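You operate a simulated robot arm through the tools that you are given. There is no shell and no other tool.

You run a simulated robot arm. Do the job below in one go: nothing can be reset, and whatever is moved stays where it is left.

Task
Uncover the sample bed, draw the iron specks out and cover it again.
Fine: grey lid into the green outline meanwhile; block magnet put back. Set down upright: block magnet. What is to be rubbed or washed off counts as gone when no trace of it is left.

The check looks at the end state, three seconds after you hand in, the way a careful person would. Anything else that was tipped, shoved, dropped, spilled or broken makes it a failure. A push-on lid holds only when it is set on centred and level and pressed home; a screw cap is set on level and turned clockwise until tight.

Robot
A 7-joint arm with a four-finger gripper, fixed in place. Base frame: the origin is at the foot of the arm, x ahead of it, y to its left, z up; the work surface is at about z = 800. Units: mm, degrees, N and s.
Its first joint turns from -69.0 to 172.0 degrees. Payload 3.67 kg.
The tool frame sits at the grasp point between the pads (the TCP): z along the fingers, y along the line on which they close. The tips reach 28 mm beyond it. Largest opening 112 mm; the body of the gripper starts 73 mm behind the TCP.
Orientation is that of the tool frame in the base frame, as a unit quaternion [x, y, z, w]. With the fingers straight down and closing along the base's y, the tool's x points along the base's -x, its y along +y and its z along -z.

Tools
- The arm moves only by the tool apply_moves. Its argument "increments" is one flat list of numbers, 7 for each row, row after row: the turn, a rotation vector about the tool's x, y, z in units of 60 degrees (1.0 is 60 degrees), then the shift along the tool's x, y, z in units of 100 mm (1.0 is 100 mm), then the opening, from 0 (shut) to 1 (fully open). In form: [wx, wy, wz, tx, ty, tz, gripper, wx, wy, wz, tx, ty, tz, gripper, ...]. A call has 1 to 20 rows; each row is the pose to reach, as a shift and turn from the pose commanded when the call began, along the tool's axes at that moment. A call with a number of a shift or a turn outside -1 to 1 is refused whole. A row lasts 0.2 s, in which the tool goes at most 50 mm and 8.6 degrees; a call with a longer step from one row to the next is refused whole, and so is a gripper value outside its range. Where a pose cannot be reached the arm comes as near as it can. A force on the tool above 40 N (or 10 N above the force at the start of the call, whichever is more), or a blocked arm, ends the call early, and 0.2 s more pass. Each finger halts on what it meets, pressing with about 40 N; the grip force reading is that of the motor and also rises with nothing between the fingers. The clock runs only during rows and for 0.2 s after the last one: add rows that repeat a pose to give the fingers time. The reply holds the time, the measured pose of the TCP, the force on the tool along the base axes, the opening and the grip force, in the units named above and with some noise, with the torque about the TCP (base axes, N m) and any sound that the robot's microphone picked up.
- Cameras (640 x 400 px; columns grow to the right, rows downward): "scene" is fixed at [216, -498.4, 1434.1]; the picture's right is [0.15, -0.99, 0.00], its down [-0.63, -0.09, -0.77] and it looks along [0.77, 0.11, -0.63] (base axes); focal length 281 px, centre (320, 200). "wrist" rides on the gripper at [60, -18, -104] in the tool frame; the picture's right is [0.29, 0.96, 0.00], its down [-0.80, 0.24, -0.55] and it looks along [-0.53, 0.16, 0.83] (tool axes); focal length 234 px, centre (320, 200). There is no depth. A picture from a camera that has moved, and an enlarged one, comes with that camera's place and axes in the base frame and with its lens. The place of the scene camera against the robot may be out by one fixed shift of up to 12 mm in any direction.
- get_image(camera): a new picture of that camera. No time passes.
- move_column(by): slides the trunk up (or, below 0, down) by that many mm; the arm rides with it, the base frame stays. It gives what a move gives, with no picture.
- enlarge(camera, box): a new picture of the part [left, top, right, bottom] of that camera's present view, enlarged. No time passes.
- close_job(): hands the job in; it is judged then, once.

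Places have to be worked out from the pictures, the camera data and where the tool is seen. Open the gripper and draw the arm clear of the work before you hand the job in, unless the task says otherwise.

The tools are called after "Call:" by a JSON object that holds its "api" and its "payload". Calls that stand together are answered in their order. apply_moves: Moves the arm, as the interface text tells. Its arguments: {"type":"object","properties":{"increments":{"type":"array","items":{"type":"number"}}},"required":["increments"]} The other tools are called the same way: move_column (by) slides the trunk up or down; get_image (camera) takes a picture; enlarge (camera, box) takes an enlarged picture of a part of a camera's view; close_job () hands the job in.

At the start:

```text
t: 0.0
ee_pos: [781.9, -406.2, 1171.0]
orientation: [0.001, 1.0, 0.0, 0.0]
force: [-0.2, -0.4, -0.3]
ft_torque: [0.0, 0.01, 0.01]
gripper_width: 112.1
grasp_force: 0.0
trunk travel left (down, up): [-525.0, 315.0]
```

scene: 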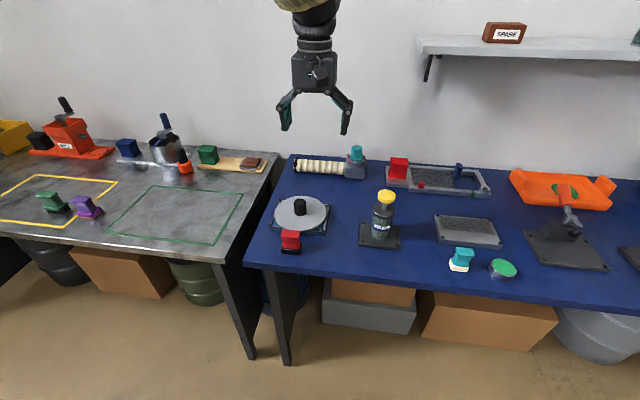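
wrist: 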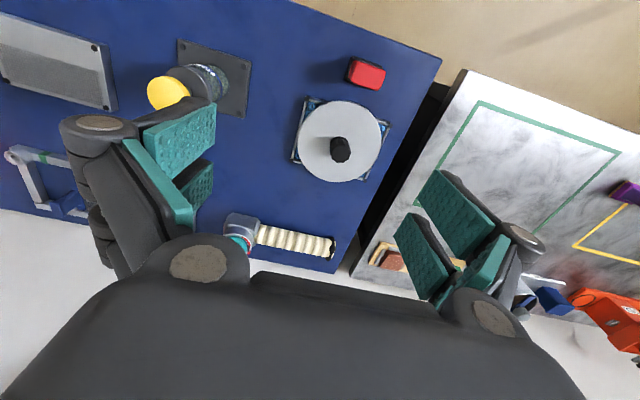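

I'll look closer at both benches to identify the sample bed, lid, outline and magnet.

Call:
{"api": "enlarge", "payload": {"camera": "scene", "box": [240, 130, 440, 280]}}

Call:
{"api": "enlarge", "payload": {"camera": "scene", "box": [0, 80, 260, 260]}}

Call:
{"api": "enlarge", "payload": {"camera": "scene", "box": [420, 140, 640, 290]}}

Call:
{"api": "enlarge", "payload": {"camera": "wrist", "box": [220, 40, 460, 200]}}

```text
2.67 times, centred on (340, 205) of scene
camera zoom: at [216.0, -498.4, 1434.1], right [0.15, -0.99, 0.0], down [-0.63, -0.09, -0.77], along [0.77, 0.11, -0.63], focal length 749 px, centre (267, 187)
```

zoom: 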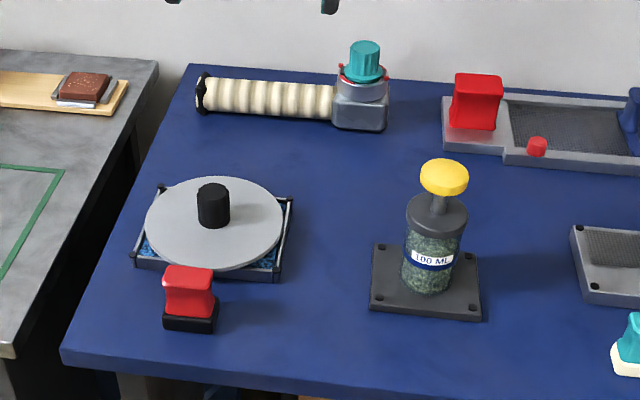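

```text
2.22 times, centred on (130, 170) of scene
camera zoom: at [216.0, -498.4, 1434.1], right [0.15, -0.99, 0.0], down [-0.63, -0.09, -0.77], along [0.77, 0.11, -0.63], focal length 624 px, centre (742, 267)
```

zoom: 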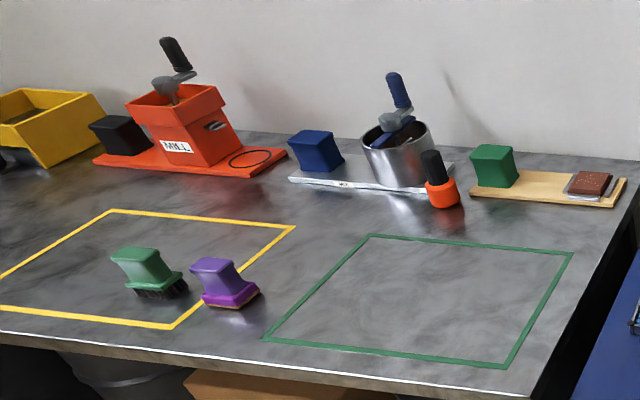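

```text
2.67 times, centred on (530, 215) of scene
camera zoom: at [216.0, -498.4, 1434.1], right [0.15, -0.99, 0.0], down [-0.63, -0.09, -0.77], along [0.77, 0.11, -0.63], focal length 749 px, centre (-240, 160)
```

zoom: 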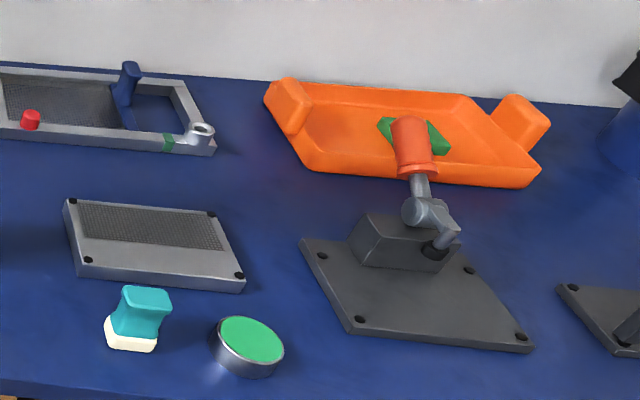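

```text
2.50 times, centred on (340, 120) of wrist
camera zoom: at [721.7, -424.0, 1274.5], right [-0.29, 0.96, 0.0], down [0.8, 0.24, 0.55], along [0.53, 0.16, -0.83], focal length 585 px, centre (270, 400)
```

zoom: 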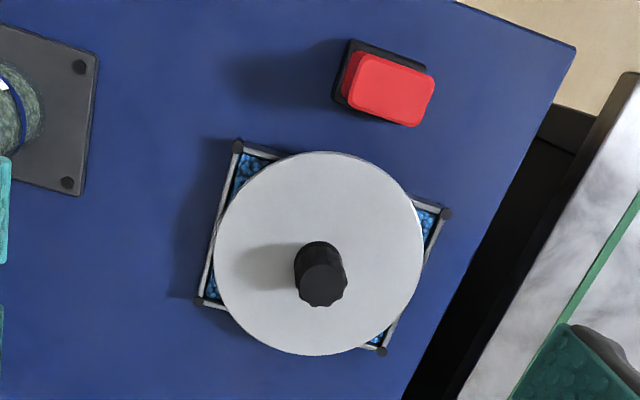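

The sample bed appears to be the tray with blue grains at about (858, -343), covered by the grey disc lid with black knob. The red and black block at about (738, -338) is probably the block magnet. I'll move down for a closer wrist view.

Call:
{"api": "apply_moves", "payload": {"increments": [0, 0, 0, 0.18, 0.04, 0.25, 1, 0, 0, 0, 0.36, 0.08, 0.5, 1, 0, 0, 0, 0.54, 0.12, 0.75, 1, 0, 0, 0, 0.71, 0.16, 1.0, 1, 0, 0, 0, 0.71, 0.16, 1.0, 1]}}

Call:
{"api": "get_image", "payload": {"camera": "wrist"}}

Call:
{"api": "enlarge", "payload": {"camera": "wrist", "box": [200, 20, 440, 240]}}

```text
t: 1.2
ee_pos: [710.8, -388.9, 1070.2]
orientation: [0.0, 1.0, 0.0, 0.0]
force: [0.4, 0.5, -0.6]
ft_torque: [-0.01, 0.02, 0.01]
gripper_width: 112.2
grasp_force: 0.1
trunk travel left (down, up): [-525.0, 315.0]
```

```text
taken
camera wrist: at [650.8, -407.6, 1175.0], right [-0.29, 0.96, 0.0], down [0.8, 0.24, 0.55], along [0.53, 0.16, -0.83], focal length 234 px, centre (320, 200)
```

wrist: 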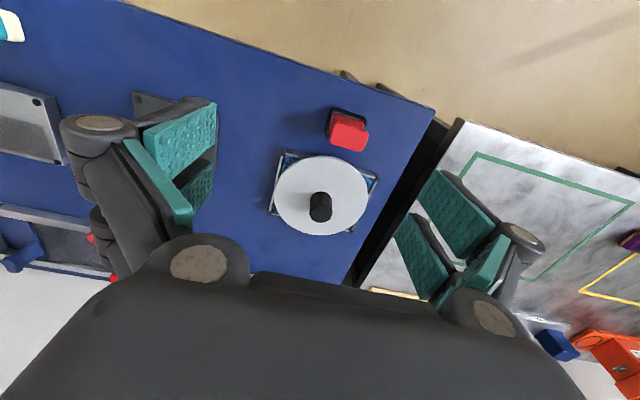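

```text
1.82 times, centred on (320, 130) of wrist
camera zoom: at [650.8, -407.6, 1175.0], right [-0.29, 0.96, 0.0], down [0.8, 0.24, 0.55], along [0.53, 0.16, -0.83], focal length 426 px, centre (320, 327)
```

zoom: 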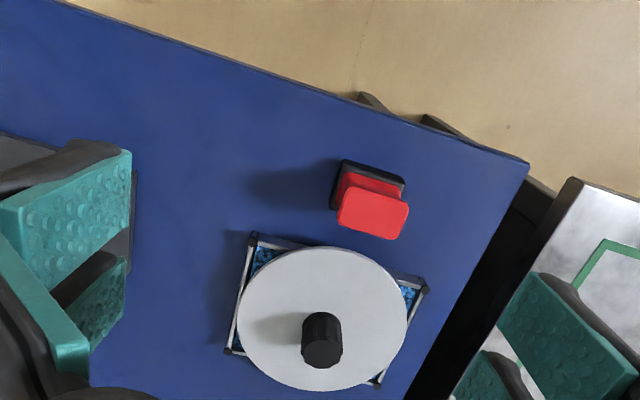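

The lid disc seems to be at z≈826 near (863, -341) with the knob on top; I want finer measurement, so I'll take enlarged views of it in both cameras.

Call:
{"api": "enlarge", "payload": {"camera": "scene", "box": [265, 180, 345, 260]}}

Call:
{"api": "enlarge", "payload": {"camera": "wrist", "box": [260, 90, 400, 250]}}

Call:
{"api": "enlarge", "payload": {"camera": "scene", "box": [430, 240, 530, 290]}}

```text
5.00 times, centred on (305, 220) of scene
camera zoom: at [216.0, -498.4, 1434.1], right [0.15, -0.99, 0.0], down [-0.63, -0.09, -0.77], along [0.77, 0.11, -0.63], focal length 1405 px, centre (395, 100)
```

zoom: 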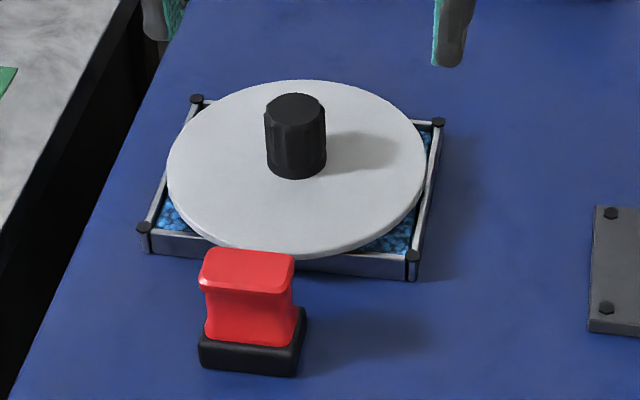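

```text
2.50 times, centred on (330, 170) of wrist
camera zoom: at [650.8, -407.6, 1175.0], right [-0.29, 0.96, 0.0], down [0.8, 0.24, 0.55], along [0.53, 0.16, -0.83], focal length 585 px, centre (295, 275)
```

zoom: 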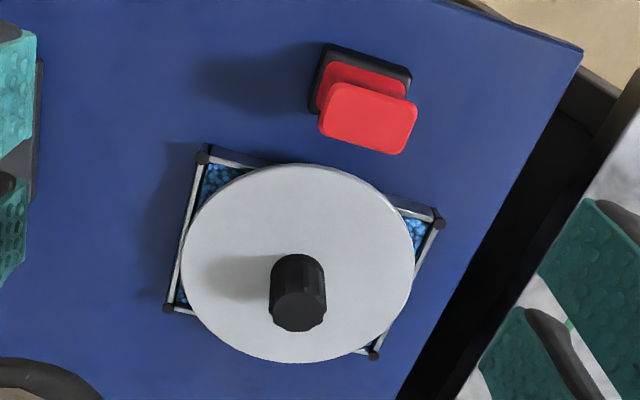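

```text
6.40 times, centred on (480, 265) of scene
camera zoom: at [216.0, -498.4, 1434.1], right [0.15, -0.99, 0.0], down [-0.63, -0.09, -0.77], along [0.77, 0.11, -0.63], focal length 1798 px, centre (-704, -216)
```

zoom: 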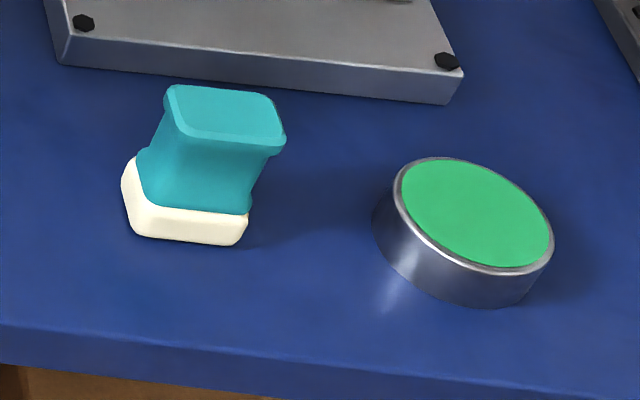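

The red/black block magnet handle top is around (737, -341, 868) and the knob around (863, -341). I'll move over the knob at a safe height and check alignment (the TCP projects to about (320,190) in the wrist image).

Call:
{"api": "apply_moves", "payload": {"increments": [0, 0, 0, -0.25, 0.08, 0.22, 1, 0, 0, 0, -0.5, 0.16, 0.44, 1, 0, 0, 0, -0.756, 0.24, 0.65, 1, 0, 0, 0, -0.756, 0.24, 0.65, 1]}}

Call:
{"api": "apply_moves", "payload": {"increments": [0, 0, 0, -0.25, 0.08, 0.2, 1, 0, 0, 0, -0.5, 0.16, 0.4, 1, 0, 0, 0, -0.756, 0.24, 0.65, 1, 0, 0, 0, -0.756, 0.24, 0.65, 1]}}

Call:
{"api": "get_image", "payload": {"camera": "wrist"}}

Call:
{"api": "get_image", "payload": {"camera": "scene"}}

```text
t: 2.2
ee_pos: [788.3, -365.4, 1007.2]
orientation: [0.0, 1.0, 0.0, 0.001]
force: [-0.3, -0.1, 0.4]
ft_torque: [0.0, -0.04, 0.02]
gripper_width: 112.0
grasp_force: 0.1
trunk travel left (down, up): [-525.0, 315.0]
```

```text
t: 3.2
ee_pos: [861.8, -341.7, 941.5]
orientation: [0.0, 1.0, 0.0, 0.001]
force: [-0.7, 0.8, 0.3]
ft_torque: [-0.01, -0.02, 0.02]
gripper_width: 111.8
grasp_force: 0.1
trunk travel left (down, up): [-525.0, 315.0]
```

```text
taken
camera wrist: at [801.6, -359.0, 1044.8], right [-0.29, 0.96, 0.0], down [0.8, 0.24, 0.56], along [0.53, 0.16, -0.83], focal length 234 px, centre (320, 200)
```

wrist: 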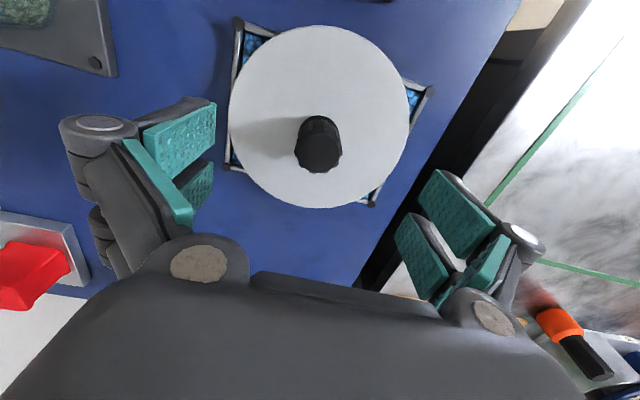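

```text
taken
```

scene: 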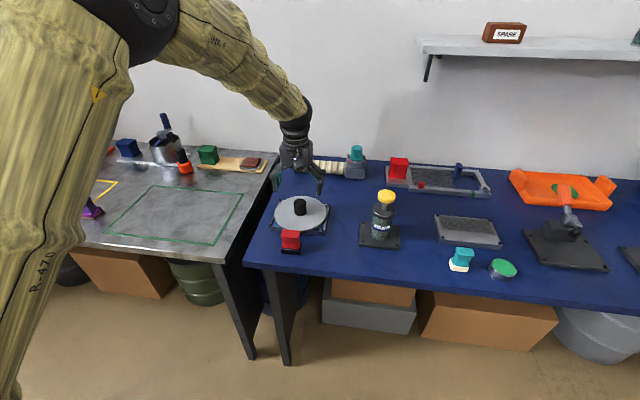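

Knob top is seen at (318,157), giving an estimate of about (873.5, -338.5), top z ≈ 868. I'll shift and descend to z≈905 (tips just above/around the knob top) and check again.

Call:
{"api": "apply_moves", "payload": {"increments": [0, 0, 0, -0.12, 0.03, 0.0, 1, 0, 0, 0, -0.12, 0.03, 0.2, 1, 0, 0, 0, -0.12, 0.03, 0.36, 1, 0, 0, 0, -0.12, 0.03, 0.36, 1]}}

Call:
{"api": "get_image", "payload": {"camera": "wrist"}}

Call:
{"api": "enlarge", "payload": {"camera": "scene", "box": [260, 160, 360, 260]}}

```text
t: 4.2
ee_pos: [873.6, -336.9, 903.3]
orientation: [0.0, 1.0, 0.0, 0.0]
force: [0.5, -0.2, 0.1]
ft_torque: [0.0, 0.01, -0.03]
gripper_width: 112.0
grasp_force: 0.1
trunk travel left (down, up): [-525.0, 315.0]
```

```text
taken
camera wrist: at [814.4, -356.1, 1008.8], right [-0.29, 0.96, 0.0], down [0.8, 0.24, 0.55], along [0.53, 0.16, -0.83], focal length 234 px, centre (320, 200)
```

wrist: 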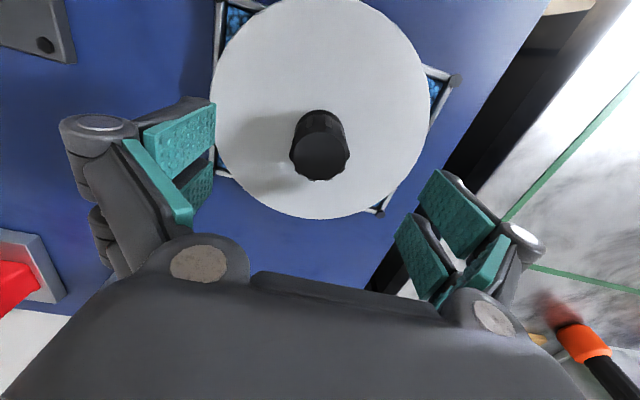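

```text
4.00 times, centred on (310, 210) of scene
camera zoom: at [216.0, -498.4, 1434.1], right [0.15, -0.99, 0.0], down [-0.63, -0.09, -0.77], along [0.77, 0.11, -0.63], focal length 1124 px, centre (360, 160)
```

zoom: 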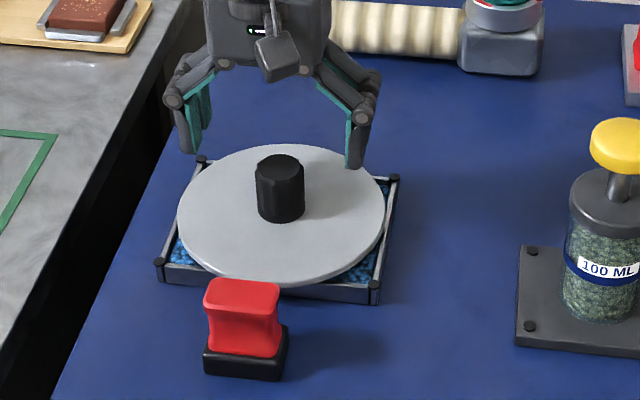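

Alignment looks good (knob top at (320,158), offset ≈ -2 mm in x). I'll descend so tips reach about z=840 and check from the scene camera before closing.

Call:
{"api": "apply_moves", "payload": {"increments": [0, 0, 0, 0.015, 0, 0.12, 1, 0, 0, 0, 0.015, 0, 0.25, 1, 0, 0, 0, 0.015, 0, 0.37, 1, 0, 0, 0, 0.015, 0, 0.37, 1]}}

Call:
{"api": "get_image", "payload": {"camera": "wrist"}}

Call:
{"api": "enlarge", "payload": {"camera": "scene", "box": [260, 160, 360, 260]}}

```text
t: 5.2
ee_pos: [872.7, -338.7, 866.9]
orientation: [0.0, 1.0, 0.0, 0.0]
force: [0.0, -1.2, -0.3]
ft_torque: [-0.02, 0.01, 0.01]
gripper_width: 111.9
grasp_force: 0.1
trunk travel left (down, up): [-525.0, 315.0]
```

```text
taken
camera wrist: at [812.8, -356.1, 971.0], right [-0.29, 0.96, 0.0], down [0.8, 0.24, 0.55], along [0.53, 0.16, -0.83], focal length 234 px, centre (320, 200)
```

wrist: 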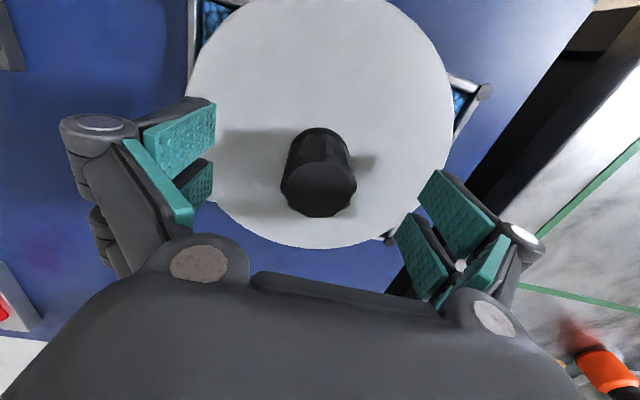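

```text
4.00 times, centred on (310, 210) of scene
camera zoom: at [216.0, -498.4, 1434.1], right [0.15, -0.99, 0.0], down [-0.63, -0.09, -0.77], along [0.77, 0.11, -0.63], focal length 1124 px, centre (360, 160)
```

zoom: 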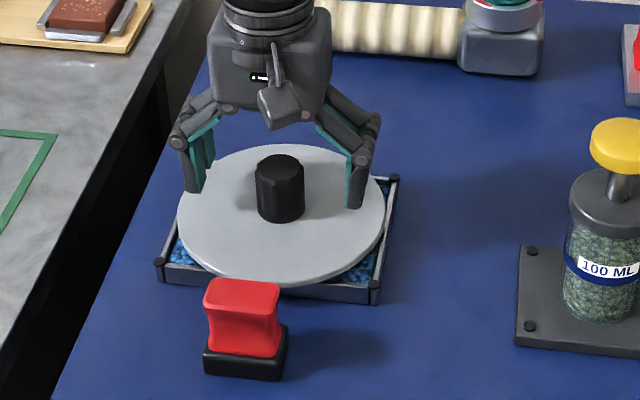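

Knob is centred between the fingers, with tips ≈6 mm above the lid. I'll trim 2 mm in x and 2 mm down, and close partway to check.

Call:
{"api": "apply_moves", "payload": {"increments": [0, 0, 0, 0.02, 0, 0.02, 1, 0, 0, 0, 0.02, 0, 0.02, 0.7, 0, 0, 0, 0.02, 0, 0.02, 0.5, 0, 0, 0, 0.02, 0, 0.02, 0.45, 0, 0, 0, 0.02, 0, 0.02, 0.45]}}

Call:
{"api": "get_image", "payload": {"camera": "wrist"}}

Call:
{"api": "enlarge", "payload": {"camera": "scene", "box": [270, 170, 330, 230]}}

```text
t: 6.4
ee_pos: [869.7, -337.7, 865.8]
orientation: [0.0, 1.0, 0.001, 0.001]
force: [0.3, 0.0, -1.0]
ft_torque: [0.01, -0.02, -0.01]
gripper_width: 50.3
grasp_force: 0.2
trunk travel left (down, up): [-525.0, 315.0]
```

```text
taken
camera wrist: at [810.7, -356.1, 969.2], right [-0.29, 0.96, 0.0], down [0.8, 0.24, 0.55], along [0.53, 0.16, -0.83], focal length 234 px, centre (320, 200)
```

wrist: 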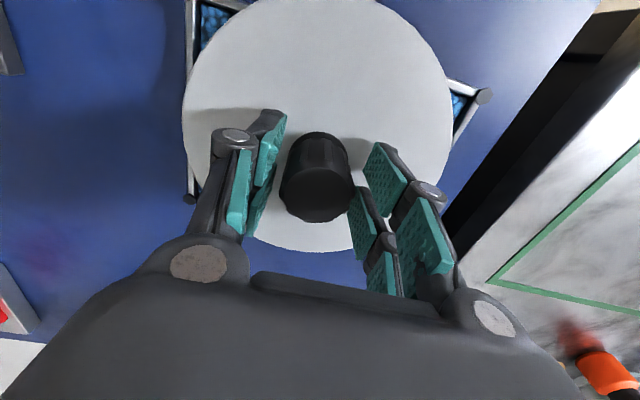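

```text
6.67 times, centred on (300, 200) of scene
camera zoom: at [216.0, -498.4, 1434.1], right [0.15, -0.99, 0.0], down [-0.63, -0.09, -0.77], along [0.77, 0.11, -0.63], focal length 1873 px, centre (453, 200)
```

zoom: 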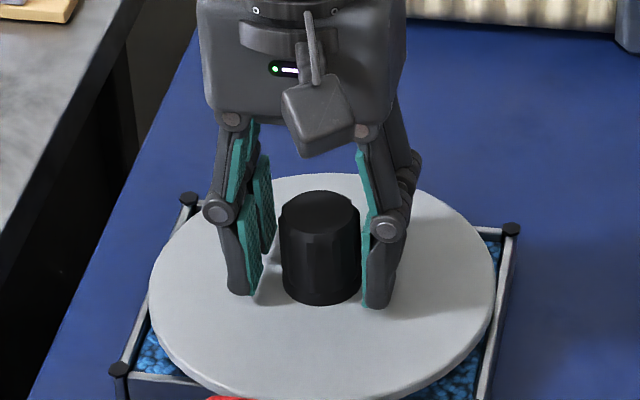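

The gap looks larger on the +y side, so the knob is slightly toward -y of the finger midpoint. I'll shift about 2.5 mm to -y and look again.

Call:
{"api": "apply_moves", "payload": {"increments": [0, 0, 0, 0, -0.025, 0, 0.45, 0, 0, 0, 0, -0.025, 0, 0.41, 0, 0, 0, 0, -0.025, 0, 0.41]}}

Call:
{"api": "enlarge", "payload": {"camera": "wrist", "box": [220, 90, 420, 270]}}

Call:
{"api": "enlarge", "payload": {"camera": "scene", "box": [270, 170, 330, 230]}}

```text
t: 7.2
ee_pos: [870.6, -341.1, 865.3]
orientation: [0.0, 1.0, 0.001, 0.0]
force: [-0.2, 1.0, 0.0]
ft_torque: [-0.02, 0.0, 0.0]
gripper_width: 45.9
grasp_force: 0.0
trunk travel left (down, up): [-525.0, 315.0]
```

```text
2.22 times, centred on (320, 180) of wrist
camera zoom: at [810.7, -359.2, 969.4], right [-0.29, 0.96, 0.0], down [0.8, 0.24, 0.55], along [0.53, 0.16, -0.83], focal length 520 px, centre (320, 244)
```

zoom: 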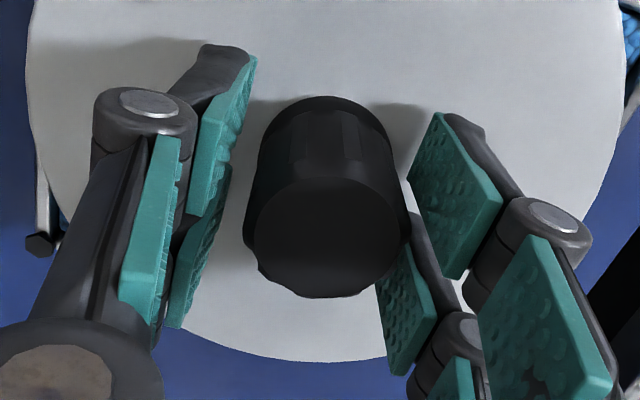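

```text
6.67 times, centred on (300, 200) of scene
camera zoom: at [216.0, -498.4, 1434.1], right [0.15, -0.99, 0.0], down [-0.63, -0.09, -0.77], along [0.77, 0.11, -0.63], focal length 1873 px, centre (453, 200)
```

zoom: 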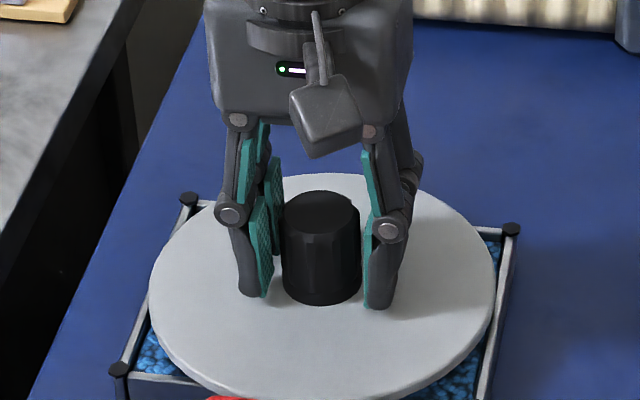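

Nearly symmetrical now; a last 0.7 mm trim and then I close on the knob.

Call:
{"api": "apply_moves", "payload": {"increments": [0, 0, 0, 0, -0.007, 0, 0.41, 0, 0, 0, 0, -0.007, 0, 0.36, 0, 0, 0, 0, -0.007, 0, 0.32, 0, 0, 0, 0, -0.007, 0, 0.25, 0, 0, 0, 0, -0.007, 0, 0.2, 0, 0, 0, 0, -0.007, 0, 0.2]}}

Call:
{"api": "enlarge", "payload": {"camera": "scene", "box": [260, 160, 360, 260]}}

Call:
{"api": "get_image", "payload": {"camera": "wrist"}}

```text
t: 8.6
ee_pos: [870.7, -342.4, 866.1]
orientation: [0.0, 1.0, -0.001, 0.0]
force: [0.1, 0.0, 1.1]
ft_torque: [0.04, -0.03, 0.0]
gripper_width: 34.6
grasp_force: 40.4
trunk travel left (down, up): [-525.0, 315.0]
```

```text
4.00 times, centred on (310, 210) of scene
camera zoom: at [216.0, -498.4, 1434.1], right [0.15, -0.99, 0.0], down [-0.63, -0.09, -0.77], along [0.77, 0.11, -0.63], focal length 1124 px, centre (360, 160)
```

zoom: 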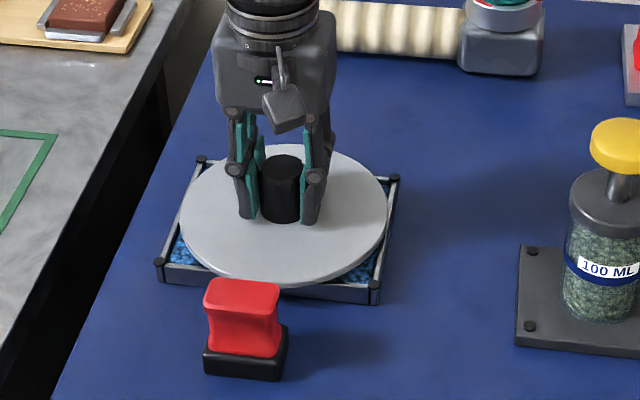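

```text
taken
camera wrist: at [810.6, -359.9, 969.8], right [-0.29, 0.96, 0.0], down [0.8, 0.24, 0.55], along [0.53, 0.16, -0.83], focal length 234 px, centre (320, 200)
```

wrist: 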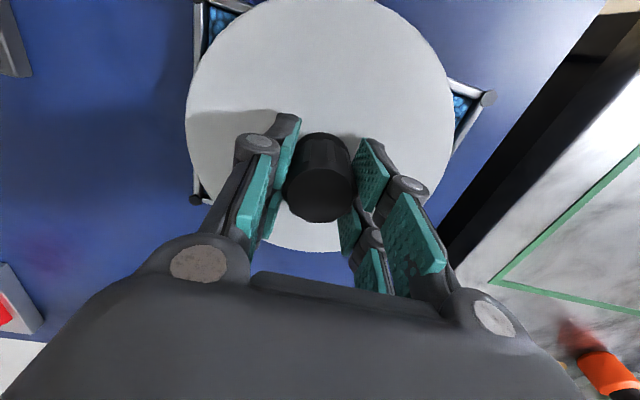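

Gripped (34.6 mm, 40 N); the lid slid about 2.4 mm to -y during closing, which I will correct when putting it back. Now lift straight up slowly.

Call:
{"api": "apply_moves", "payload": {"increments": [0, 0, 0, 0, 0, -0.03, 0.2, 0, 0, 0, 0, 0, -0.08, 0.2, 0, 0, 0, 0, 0, -0.16, 0.2, 0, 0, 0, 0, 0, -0.28, 0.2, 0, 0, 0, 0, 0, -0.44, 0.2, 0, 0, 0, 0, 0, -0.62, 0.2, 0, 0, 0, 0, 0, -0.8, 0.2, 0, 0, 0, 0, 0, -0.8, 0.2]}}

Call:
{"api": "get_image", "payload": {"camera": "scene"}}

Call:
{"api": "get_image", "payload": {"camera": "wrist"}}

Call:
{"api": "enlarge", "payload": {"camera": "scene", "box": [260, 160, 360, 260]}}

```text
t: 10.4
ee_pos: [869.8, -343.8, 946.5]
orientation: [-0.001, 1.0, 0.0, 0.0]
force: [0.4, 0.8, -0.8]
ft_torque: [0.01, 0.03, 0.0]
gripper_width: 34.8
grasp_force: 39.8
trunk travel left (down, up): [-525.0, 315.0]
```

```text
taken
```

scene: 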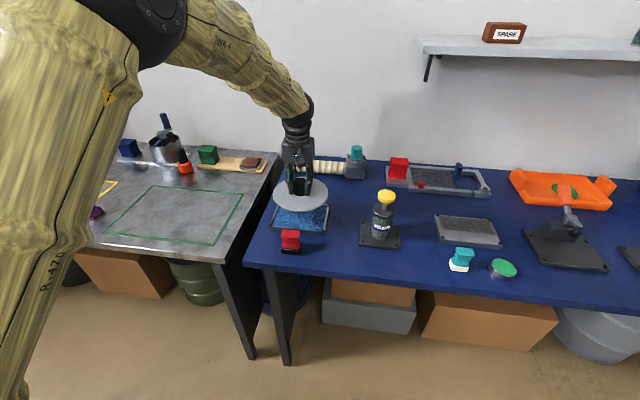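

```text
taken
camera wrist: at [810.5, -362.1, 1050.0], right [-0.29, 0.96, 0.0], down [0.8, 0.24, 0.55], along [0.53, 0.16, -0.83], focal length 234 px, centre (320, 200)
```

wrist: 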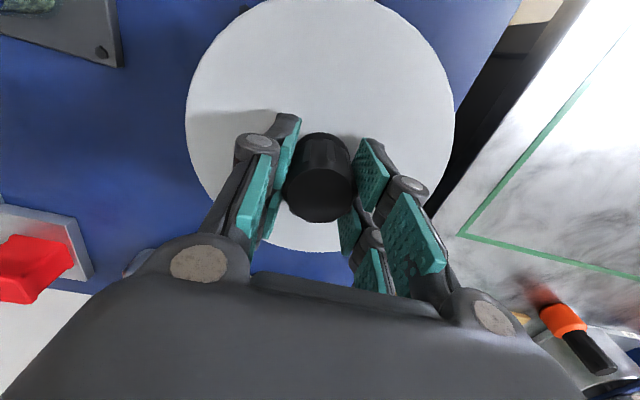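

```text
4.00 times, centred on (310, 210) of scene
camera zoom: at [216.0, -498.4, 1434.1], right [0.15, -0.99, 0.0], down [-0.63, -0.09, -0.77], along [0.77, 0.11, -0.63], focal length 1124 px, centre (360, 160)
```

zoom: 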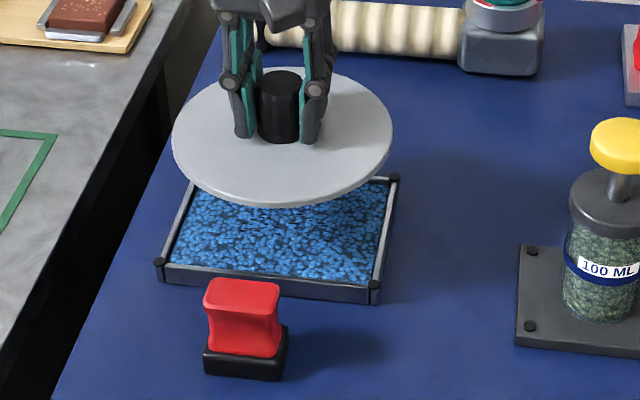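

The lid is off, revealing a tray of blue granules. I'll carry the lid left at this height toward the green outline (centre about (856, 77) by my estimate), aiming for about (850, 30).

Call:
{"api": "apply_moves", "payload": {"increments": [0, 0, 0, 0.01, 0.2, 0, 0.2, 0, 0, 0, 0.02, 0.45, 0, 0.2, 0, 0, 0, 0.04, 0.7, 0, 0.2, 0, 0, 0, 0.05, 0.95, 0, 0.2, 0, 0, 0, 0.05, 0.95, 0, 0.2]}}

Call:
{"api": "apply_moves", "payload": {"increments": [0, 0, 0, 0.01, 0.2, 0, 0.2, 0, 0, 0, 0.02, 0.45, 0, 0.2, 0, 0, 0, 0.04, 0.7, 0, 0.2, 0, 0, 0, 0.05, 0.95, 0, 0.2, 0, 0, 0, 0.05, 0.95, 0, 0.2]}}

Call:
{"api": "apply_moves", "payload": {"increments": [0, 0, 0, 0.01, 0.2, 0, 0.2, 0, 0, 0, 0.02, 0.45, 0, 0.2, 0, 0, 0, 0.04, 0.7, 0, 0.2, 0, 0, 0, 0.05, 0.95, 0, 0.2, 0, 0, 0, 0.05, 0.95, 0, 0.2]}}

Call:
{"api": "apply_moves", "payload": {"increments": [0, 0, 0, 0.01, 0.2, 0, 0.2, 0, 0, 0, 0.02, 0.45, 0, 0.2, 0, 0, 0, 0.04, 0.7, 0, 0.2, 0, 0, 0, 0.05, 0.95, 0, 0.2, 0, 0, 0, 0.05, 0.95, 0, 0.2]}}

Call:
{"api": "get_image", "payload": {"camera": "scene"}}

Call:
{"api": "get_image", "payload": {"camera": "wrist"}}

```text
t: 11.6
ee_pos: [865.4, -248.8, 945.9]
orientation: [0.0, 1.0, 0.001, 0.0]
force: [-0.1, 0.2, -2.1]
ft_torque: [0.0, 0.02, -0.02]
gripper_width: 34.5
grasp_force: 40.0
trunk travel left (down, up): [-525.0, 315.0]
```

```text
t: 12.8
ee_pos: [861.5, -151.7, 945.5]
orientation: [0.0, 1.0, 0.001, 0.0]
force: [0.6, 0.2, 0.3]
ft_torque: [-0.02, 0.01, -0.02]
gripper_width: 34.7
grasp_force: 40.1
trunk travel left (down, up): [-525.0, 315.0]
```

```text
t: 14.0
ee_pos: [853.9, -56.9, 946.5]
orientation: [0.0, 1.0, 0.001, 0.0]
force: [0.5, -0.1, -1.6]
ft_torque: [0.01, 0.0, 0.0]
gripper_width: 35.0
grasp_force: 40.3
trunk travel left (down, up): [-525.0, 315.0]
```

```text
t: 15.2
ee_pos: [849.7, 38.4, 945.4]
orientation: [0.0, 1.0, 0.001, 0.0]
force: [-0.6, -0.2, 0.0]
ft_torque: [0.02, 0.0, 0.02]
gripper_width: 34.7
grasp_force: 40.5
trunk travel left (down, up): [-525.0, 315.0]
```

```text
taken
```

scene: 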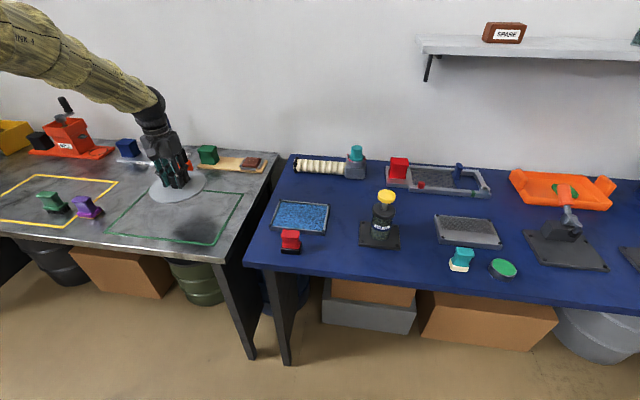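

```text
taken
camera wrist: at [789.7, 20.2, 1049.6], right [-0.29, 0.96, 0.0], down [0.8, 0.24, 0.55], along [0.53, 0.16, -0.83], focal length 234 px, centre (320, 200)
```

wrist: 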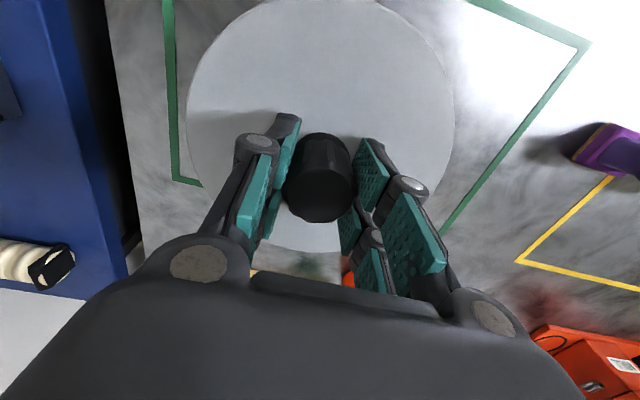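

The lid hovers inside the outline (outline ≈ x 720–972, y −94…248). I lower it most of the way, then feel for contact.

Call:
{"api": "apply_moves", "payload": {"increments": [0, 0, 0, 0, 0, 0.2, 0.2, 0, 0, 0, 0, 0, 0.45, 0.2, 0, 0, 0, 0, 0, 0.7, 0.2, 0, 0, 0, 0, 0, 0.9, 0.2, 0, 0, 0, 0, 0, 0.9, 0.2]}}

Call:
{"api": "enlarge", "payload": {"camera": "scene", "box": [100, 130, 260, 260]}}

```text
t: 16.4
ee_pos: [850.0, 39.8, 855.7]
orientation: [0.0, 1.0, 0.0, 0.001]
force: [0.2, -0.2, -1.6]
ft_torque: [0.01, -0.01, 0.03]
gripper_width: 34.7
grasp_force: 39.8
trunk travel left (down, up): [-525.0, 315.0]
```

```text
3.08 times, centred on (180, 195) of scene
camera zoom: at [216.0, -498.4, 1434.1], right [0.15, -0.99, 0.0], down [-0.63, -0.09, -0.77], along [0.77, 0.11, -0.63], focal length 864 px, centre (751, 215)
```

zoom: 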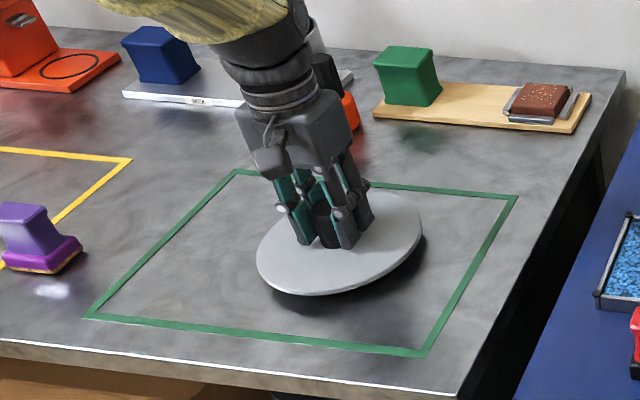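

The lid is level (the ellipse matches a level disc projection). I continue down in small steps until contact is felt.

Call:
{"api": "apply_moves", "payload": {"increments": [0, 0, 0, 0, 0, 0.03, 0.2, 0, 0, 0, 0, 0, 0.06, 0.2, 0, 0, 0, 0, 0, 0.09, 0.2, 0, 0, 0, 0, 0, 0.09, 0.2]}}

Call:
{"api": "apply_moves", "payload": {"increments": [0, 0, 0, 0, 0, 0.02, 0.2, 0, 0, 0, 0, 0, 0.04, 0.2, 0, 0, 0, 0, 0, 0.04, 0.2]}}

Call:
{"api": "enlarge", "payload": {"camera": "scene", "box": [130, 150, 250, 240]}}

```text
t: 17.4
ee_pos: [850.6, 38.6, 850.6]
orientation: [0.001, 1.0, 0.0, 0.002]
force: [-0.3, 0.8, 17.8]
ft_torque: [0.04, 0.22, -0.01]
gripper_width: 34.8
grasp_force: 39.8
trunk travel left (down, up): [-525.0, 315.0]
```

```text
t: 18.0
ee_pos: [850.2, 38.8, 850.0]
orientation: [0.0, 1.0, 0.002, 0.006]
force: [-0.5, 1.3, 17.7]
ft_torque: [-0.17, 0.63, -0.04]
gripper_width: 34.9
grasp_force: 40.1
trunk travel left (down, up): [-525.0, 315.0]
stopped in row 2: the force on the tool passed its limit at 42 N (the readings are from after the stop); the commanded pose is now the measured one
```

```text
4.44 times, centred on (190, 195) of scene
camera zoom: at [216.0, -498.4, 1434.1], right [0.15, -0.99, 0.0], down [-0.63, -0.09, -0.77], along [0.77, 0.11, -0.63], focal length 1249 px, centre (898, 222)
```

zoom: 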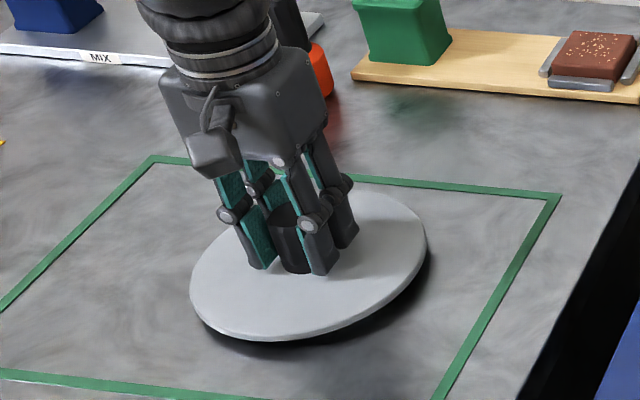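

Contact at TCP z≈850 (the lid has a boss underneath). I ease the load by 1 mm, open gently, then rise.

Call:
{"api": "apply_moves", "payload": {"increments": [0, 0, 0, 0, 0, -0.01, 0.2, 0, 0, 0, 0, 0, -0.01, 0.33, 0, 0, 0, 0, 0, -0.01, 0.45, 0, 0, 0, 0, 0, -0.01, 0.7, 0, 0, 0, 0, 0, -0.01, 0.9, 0, 0, 0, 0, 0, -0.01, 0.9]}}

Call:
{"api": "apply_moves", "payload": {"increments": [0, 0, 0, 0, 0, -0.1, 0.9, 0, 0, 0, 0, 0, -0.3, 0.9, 0, 0, 0, 0, 0, -0.6, 0.9, 0, 0, 0, 0, 0, -0.9, 0.9, 0, 0, 0, 0, 0, -0.9, 0.9]}}

Call:
{"api": "get_image", "payload": {"camera": "wrist"}}

Call:
{"api": "enlarge", "payload": {"camera": "scene", "box": [100, 130, 260, 260]}}

Call:
{"api": "enlarge", "payload": {"camera": "scene", "box": [260, 180, 340, 260]}}

```text
t: 19.4
ee_pos: [852.0, 39.1, 847.8]
orientation: [0.001, 1.0, 0.001, 0.003]
force: [-0.5, 0.2, -0.3]
ft_torque: [-0.03, 0.0, 0.02]
gripper_width: 101.0
grasp_force: 0.1
trunk travel left (down, up): [-525.0, 315.0]
```

```text
t: 20.6
ee_pos: [850.4, 38.8, 938.1]
orientation: [-0.001, 1.0, 0.001, 0.003]
force: [0.0, 0.1, -0.5]
ft_torque: [0.0, 0.01, 0.0]
gripper_width: 101.0
grasp_force: 0.1
trunk travel left (down, up): [-525.0, 315.0]
```

```text
taken
camera wrist: at [790.8, 20.4, 1041.2], right [-0.29, 0.96, 0.0], down [0.79, 0.24, 0.56], along [0.53, 0.16, -0.83], focal length 234 px, centre (320, 200)
```

wrist: 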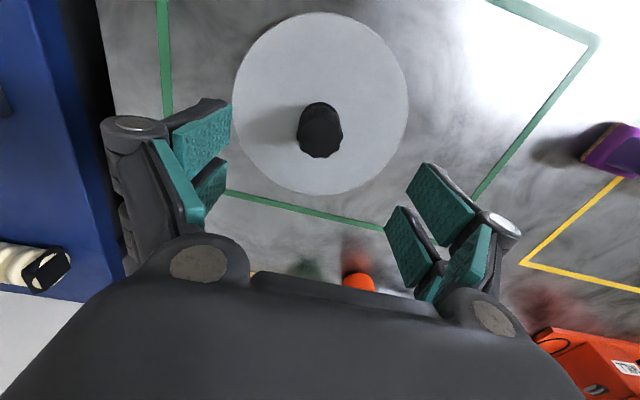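

```text
3.08 times, centred on (180, 195) of scene
camera zoom: at [216.0, -498.4, 1434.1], right [0.15, -0.99, 0.0], down [-0.63, -0.09, -0.77], along [0.77, 0.11, -0.63], focal length 864 px, centre (751, 215)
```

zoom: 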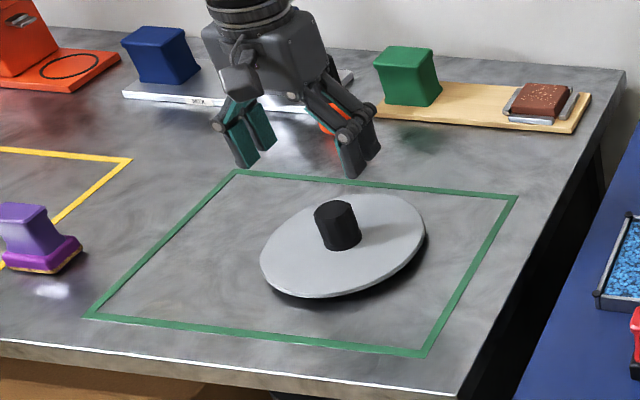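

```text
5.00 times, centred on (300, 220) of scene
camera zoom: at [216.0, -498.4, 1434.1], right [0.15, -0.99, 0.0], down [-0.63, -0.09, -0.77], along [0.77, 0.11, -0.63], focal length 1405 px, centre (420, 100)
```

zoom: 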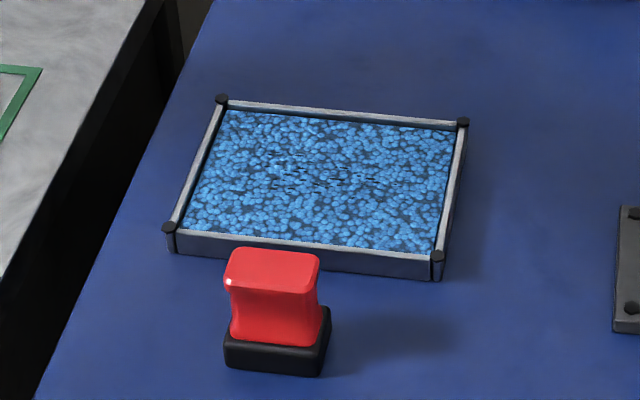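

The lid rests inside the green outline. Black specks are visible mid-bed around (865–900, −300…−378). Now I travel to above the red/black magnet at about (739, −341).

Call:
{"api": "apply_moves", "payload": {"increments": [0, 0.0057, 0, 0.05, -0.2, 0, 0.9, 0, 0.0057, 0, 0.14, -0.5, 0, 0.9, 0, 0.0057, 0, 0.22, -0.8, 0, 0.9, 0, 0.0057, 0, 0.28, -0.95, 0, 0.9, 0, 0.0057, 0, 0.28, -0.95, 0, 0.9]}}

Call:
{"api": "apply_moves", "payload": {"increments": [0, 0, 0, 0.05, -0.2, 0, 0.9, 0, 0, 0, 0.14, -0.5, 0, 0.9, 0, 0, 0, 0.22, -0.8, 0, 0.9, 0, 0, 0, 0.28, -0.95, 0, 0.9, 0, 0, 0, 0.28, -0.95, 0, 0.9]}}

Call:
{"api": "apply_moves", "payload": {"increments": [0, 0, 0, 0.05, -0.2, 0, 0.9, 0, 0, 0, 0.14, -0.5, 0, 0.9, 0, 0, 0, 0.22, -0.8, 0, 0.9, 0, 0, 0, 0.28, -0.95, 0, 0.9, 0, 0, 0, 0.28, -0.95, 0, 0.9]}}

Call:
{"api": "apply_moves", "payload": {"increments": [0, 0, 0, 0.05, -0.2, 0, 0.9, 0, 0, 0, 0.14, -0.5, 0, 0.9, 0, 0, 0, 0.22, -0.8, 0, 0.9, 0, 0, 0, 0.28, -0.95, 0, 0.9, 0, 0, 0, 0.28, -0.95, 0, 0.9]}}

Call:
{"api": "get_image", "payload": {"camera": "wrist"}}

Call:
{"api": "enlarge", "payload": {"camera": "scene", "box": [250, 170, 350, 270]}}

```text
t: 21.8
ee_pos: [821.8, -56.2, 936.7]
orientation: [0.0, 1.0, 0.001, -0.001]
force: [0.9, -0.2, 0.0]
ft_torque: [0.01, -0.03, 0.01]
gripper_width: 100.9
grasp_force: 0.1
trunk travel left (down, up): [-525.0, 315.0]
```

```text
t: 23.0
ee_pos: [792.5, -151.7, 937.6]
orientation: [0.0, 1.0, 0.001, 0.0]
force: [-0.5, -0.1, -0.9]
ft_torque: [-0.01, 0.0, 0.0]
gripper_width: 100.7
grasp_force: 0.1
trunk travel left (down, up): [-525.0, 315.0]
```

```text
t: 24.2
ee_pos: [766.0, -246.6, 936.3]
orientation: [0.0, 1.0, 0.001, 0.0]
force: [-0.6, 0.6, 0.7]
ft_torque: [-0.04, 0.03, -0.01]
gripper_width: 100.9
grasp_force: 0.0
trunk travel left (down, up): [-525.0, 315.0]
```

```text
t: 25.4
ee_pos: [740.4, -340.9, 936.3]
orientation: [0.0, 1.0, 0.0, 0.0]
force: [-0.2, 0.7, 0.5]
ft_torque: [-0.01, -0.01, 0.0]
gripper_width: 100.8
grasp_force: 0.1
trunk travel left (down, up): [-525.0, 315.0]
```

```text
taken
camera wrist: at [680.7, -359.2, 1040.3], right [-0.29, 0.96, 0.0], down [0.8, 0.24, 0.55], along [0.53, 0.16, -0.83], focal length 234 px, centre (320, 200)
```

wrist: 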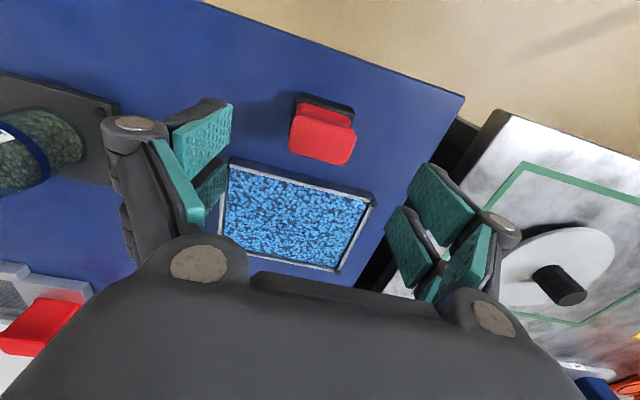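

```text
4.00 times, centred on (300, 220) of scene
camera zoom: at [216.0, -498.4, 1434.1], right [0.15, -0.99, 0.0], down [-0.63, -0.09, -0.77], along [0.77, 0.11, -0.63], focal length 1124 px, centre (400, 120)
```

zoom: 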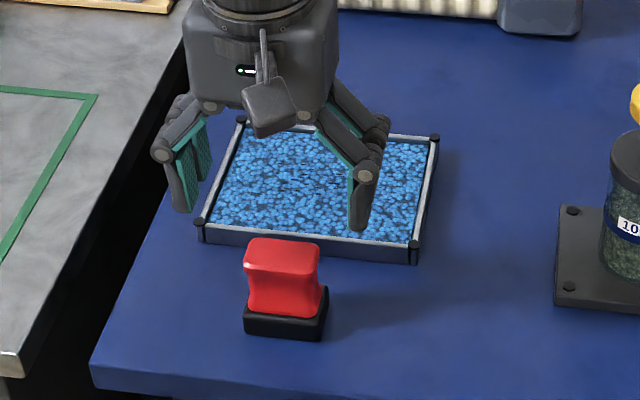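

The magnet's handle top appears nearly under the tool axis. I'll enlarge to refine the alignment and the handle's orientation.

Call:
{"api": "enlarge", "payload": {"camera": "wrist", "box": [260, 80, 380, 180]}}

Call:
{"api": "enlarge", "payload": {"camera": "wrist", "box": [215, 150, 385, 280]}}

Call:
{"api": "enlarge", "payload": {"camera": "scene", "box": [275, 220, 315, 260]}}

```text
4.00 times, centred on (320, 130) of wrist
camera zoom: at [680.7, -359.2, 1040.3], right [-0.29, 0.96, 0.0], down [0.8, 0.24, 0.55], along [0.53, 0.16, -0.83], focal length 937 px, centre (320, 480)
```

zoom: 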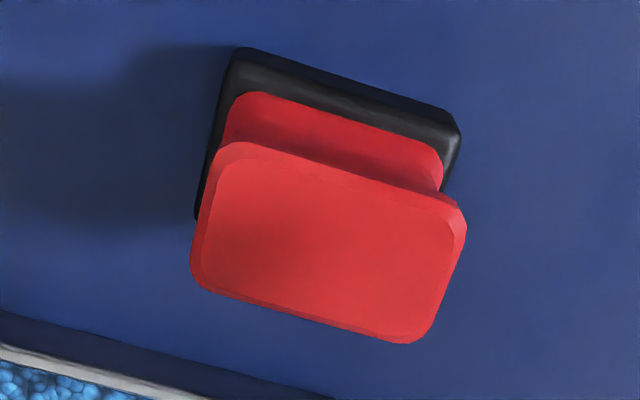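

```text
3.08 times, centred on (300, 215) of wrist
camera zoom: at [680.7, -359.2, 1040.3], right [-0.29, 0.96, 0.0], down [0.8, 0.24, 0.55], along [0.53, 0.16, -0.83], focal length 720 px, centre (382, 154)
```

zoom: 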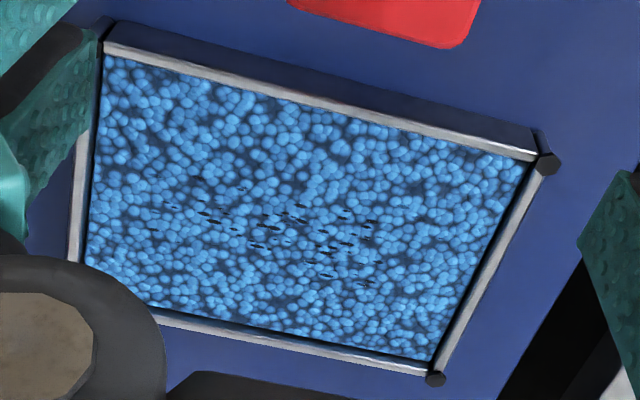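

```text
10.00 times, centred on (295, 240) of scene
camera zoom: at [216.0, -498.4, 1434.1], right [0.15, -0.99, 0.0], down [-0.63, -0.09, -0.77], along [0.77, 0.11, -0.63], focal length 2809 px, centre (570, -200)
```

zoom: 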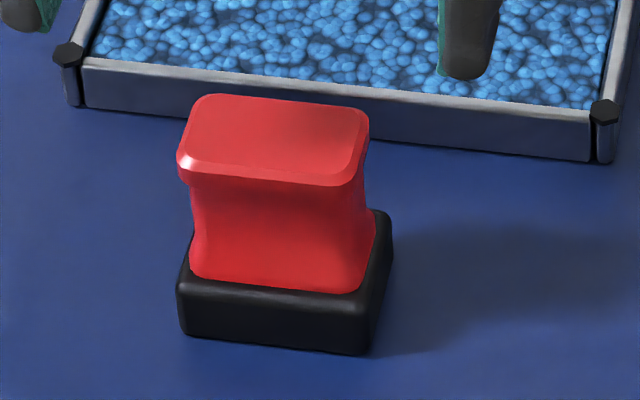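

The handle is aligned with the axes (27×46 mm, centre ≈ (739.8, −340.3)), directly under the tool. I descend to z≈853 (tips ~825, above the black base) and narrow the opening.

Call:
{"api": "apply_moves", "payload": {"increments": [0, 0, 0, 0.005, 0.007, 0.25, 0.9, 0, 0, 0, 0.005, 0.007, 0.5, 0.9, 0, 0, 0, 0.005, 0.007, 0.7, 0.9, 0, 0, 0, 0.005, 0.007, 0.83, 0.75, 0, 0, 0, 0.005, 0.007, 0.83, 0.6, 0, 0, 0, 0.005, 0.007, 0.83, 0.55, 0, 0, 0, 0.005, 0.007, 0.83, 0.55]}}

Call:
{"api": "enlarge", "payload": {"camera": "scene", "box": [265, 210, 325, 260]}}

Call:
{"api": "enlarge", "payload": {"camera": "wrist", "box": [220, 90, 420, 270]}}

```text
t: 27.0
ee_pos: [738.6, -340.1, 853.4]
orientation: [0.0, 1.0, 0.001, -0.001]
force: [-0.2, 0.5, -0.5]
ft_torque: [0.02, -0.01, -0.01]
gripper_width: 61.5
grasp_force: 0.1
trunk travel left (down, up): [-525.0, 315.0]
```

```text
8.00 times, centred on (295, 235) of scene
camera zoom: at [216.0, -498.4, 1434.1], right [0.15, -0.99, 0.0], down [-0.63, -0.09, -0.77], along [0.77, 0.11, -0.63], focal length 2248 px, centre (520, -80)
```

zoom: 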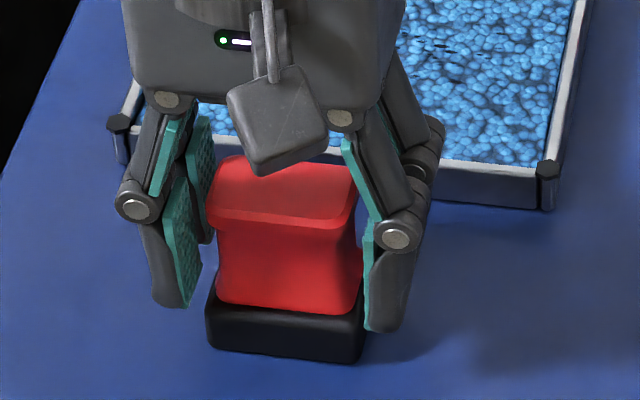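

```text
2.22 times, centred on (320, 180) of wrist
camera zoom: at [679.8, -358.9, 957.1], right [-0.29, 0.96, 0.0], down [0.8, 0.24, 0.55], along [0.53, 0.16, -0.83], focal length 520 px, centre (320, 244)
```

zoom: 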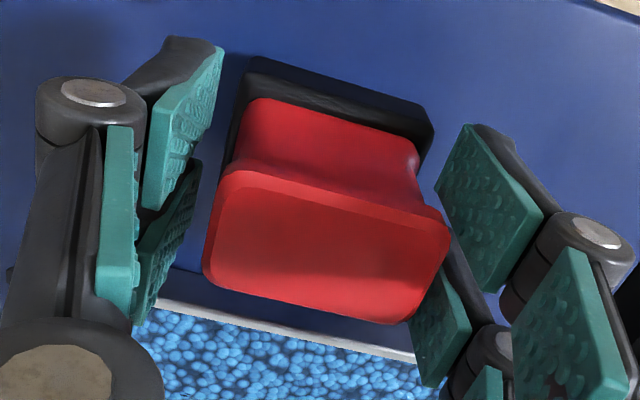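

Handle is between the fingers. I raise 3 mm to stay clear of the black base and close on the handle.

Call:
{"api": "apply_moves", "payload": {"increments": [0, 0, 0, 0, 0, -0.03, 0.55, 0, 0, 0, 0, 0, -0.03, 0.48, 0, 0, 0, 0, 0, -0.03, 0.42, 0, 0, 0, 0, 0, -0.03, 0.36, 0, 0, 0, 0, 0, -0.03, 0.3, 0, 0, 0, 0, 0, -0.03, 0.3]}}

Call:
{"api": "enlarge", "payload": {"camera": "scene", "box": [265, 210, 325, 260]}}

Call:
{"api": "enlarge", "payload": {"camera": "wrist", "box": [220, 90, 420, 270]}}

```text
t: 28.4
ee_pos: [738.8, -340.7, 856.9]
orientation: [0.0, 1.0, 0.001, 0.0]
force: [0.7, 0.5, 0.0]
ft_torque: [0.05, 0.01, -0.02]
gripper_width: 49.7
grasp_force: 39.5
trunk travel left (down, up): [-525.0, 315.0]
```

```text
8.00 times, centred on (295, 235) of scene
camera zoom: at [216.0, -498.4, 1434.1], right [0.15, -0.99, 0.0], down [-0.63, -0.09, -0.77], along [0.77, 0.11, -0.63], focal length 2248 px, centre (520, -80)
```

zoom: 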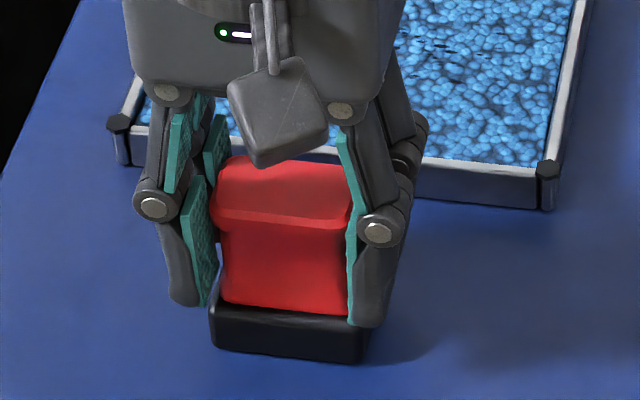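

```text
2.22 times, centred on (320, 180) of wrist
camera zoom: at [680.0, -359.2, 960.1], right [-0.29, 0.96, 0.0], down [0.8, 0.24, 0.55], along [0.53, 0.16, -0.83], focal length 520 px, centre (320, 244)
```

zoom: 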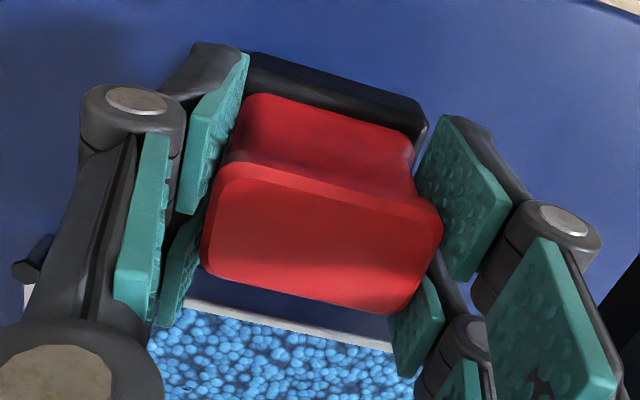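

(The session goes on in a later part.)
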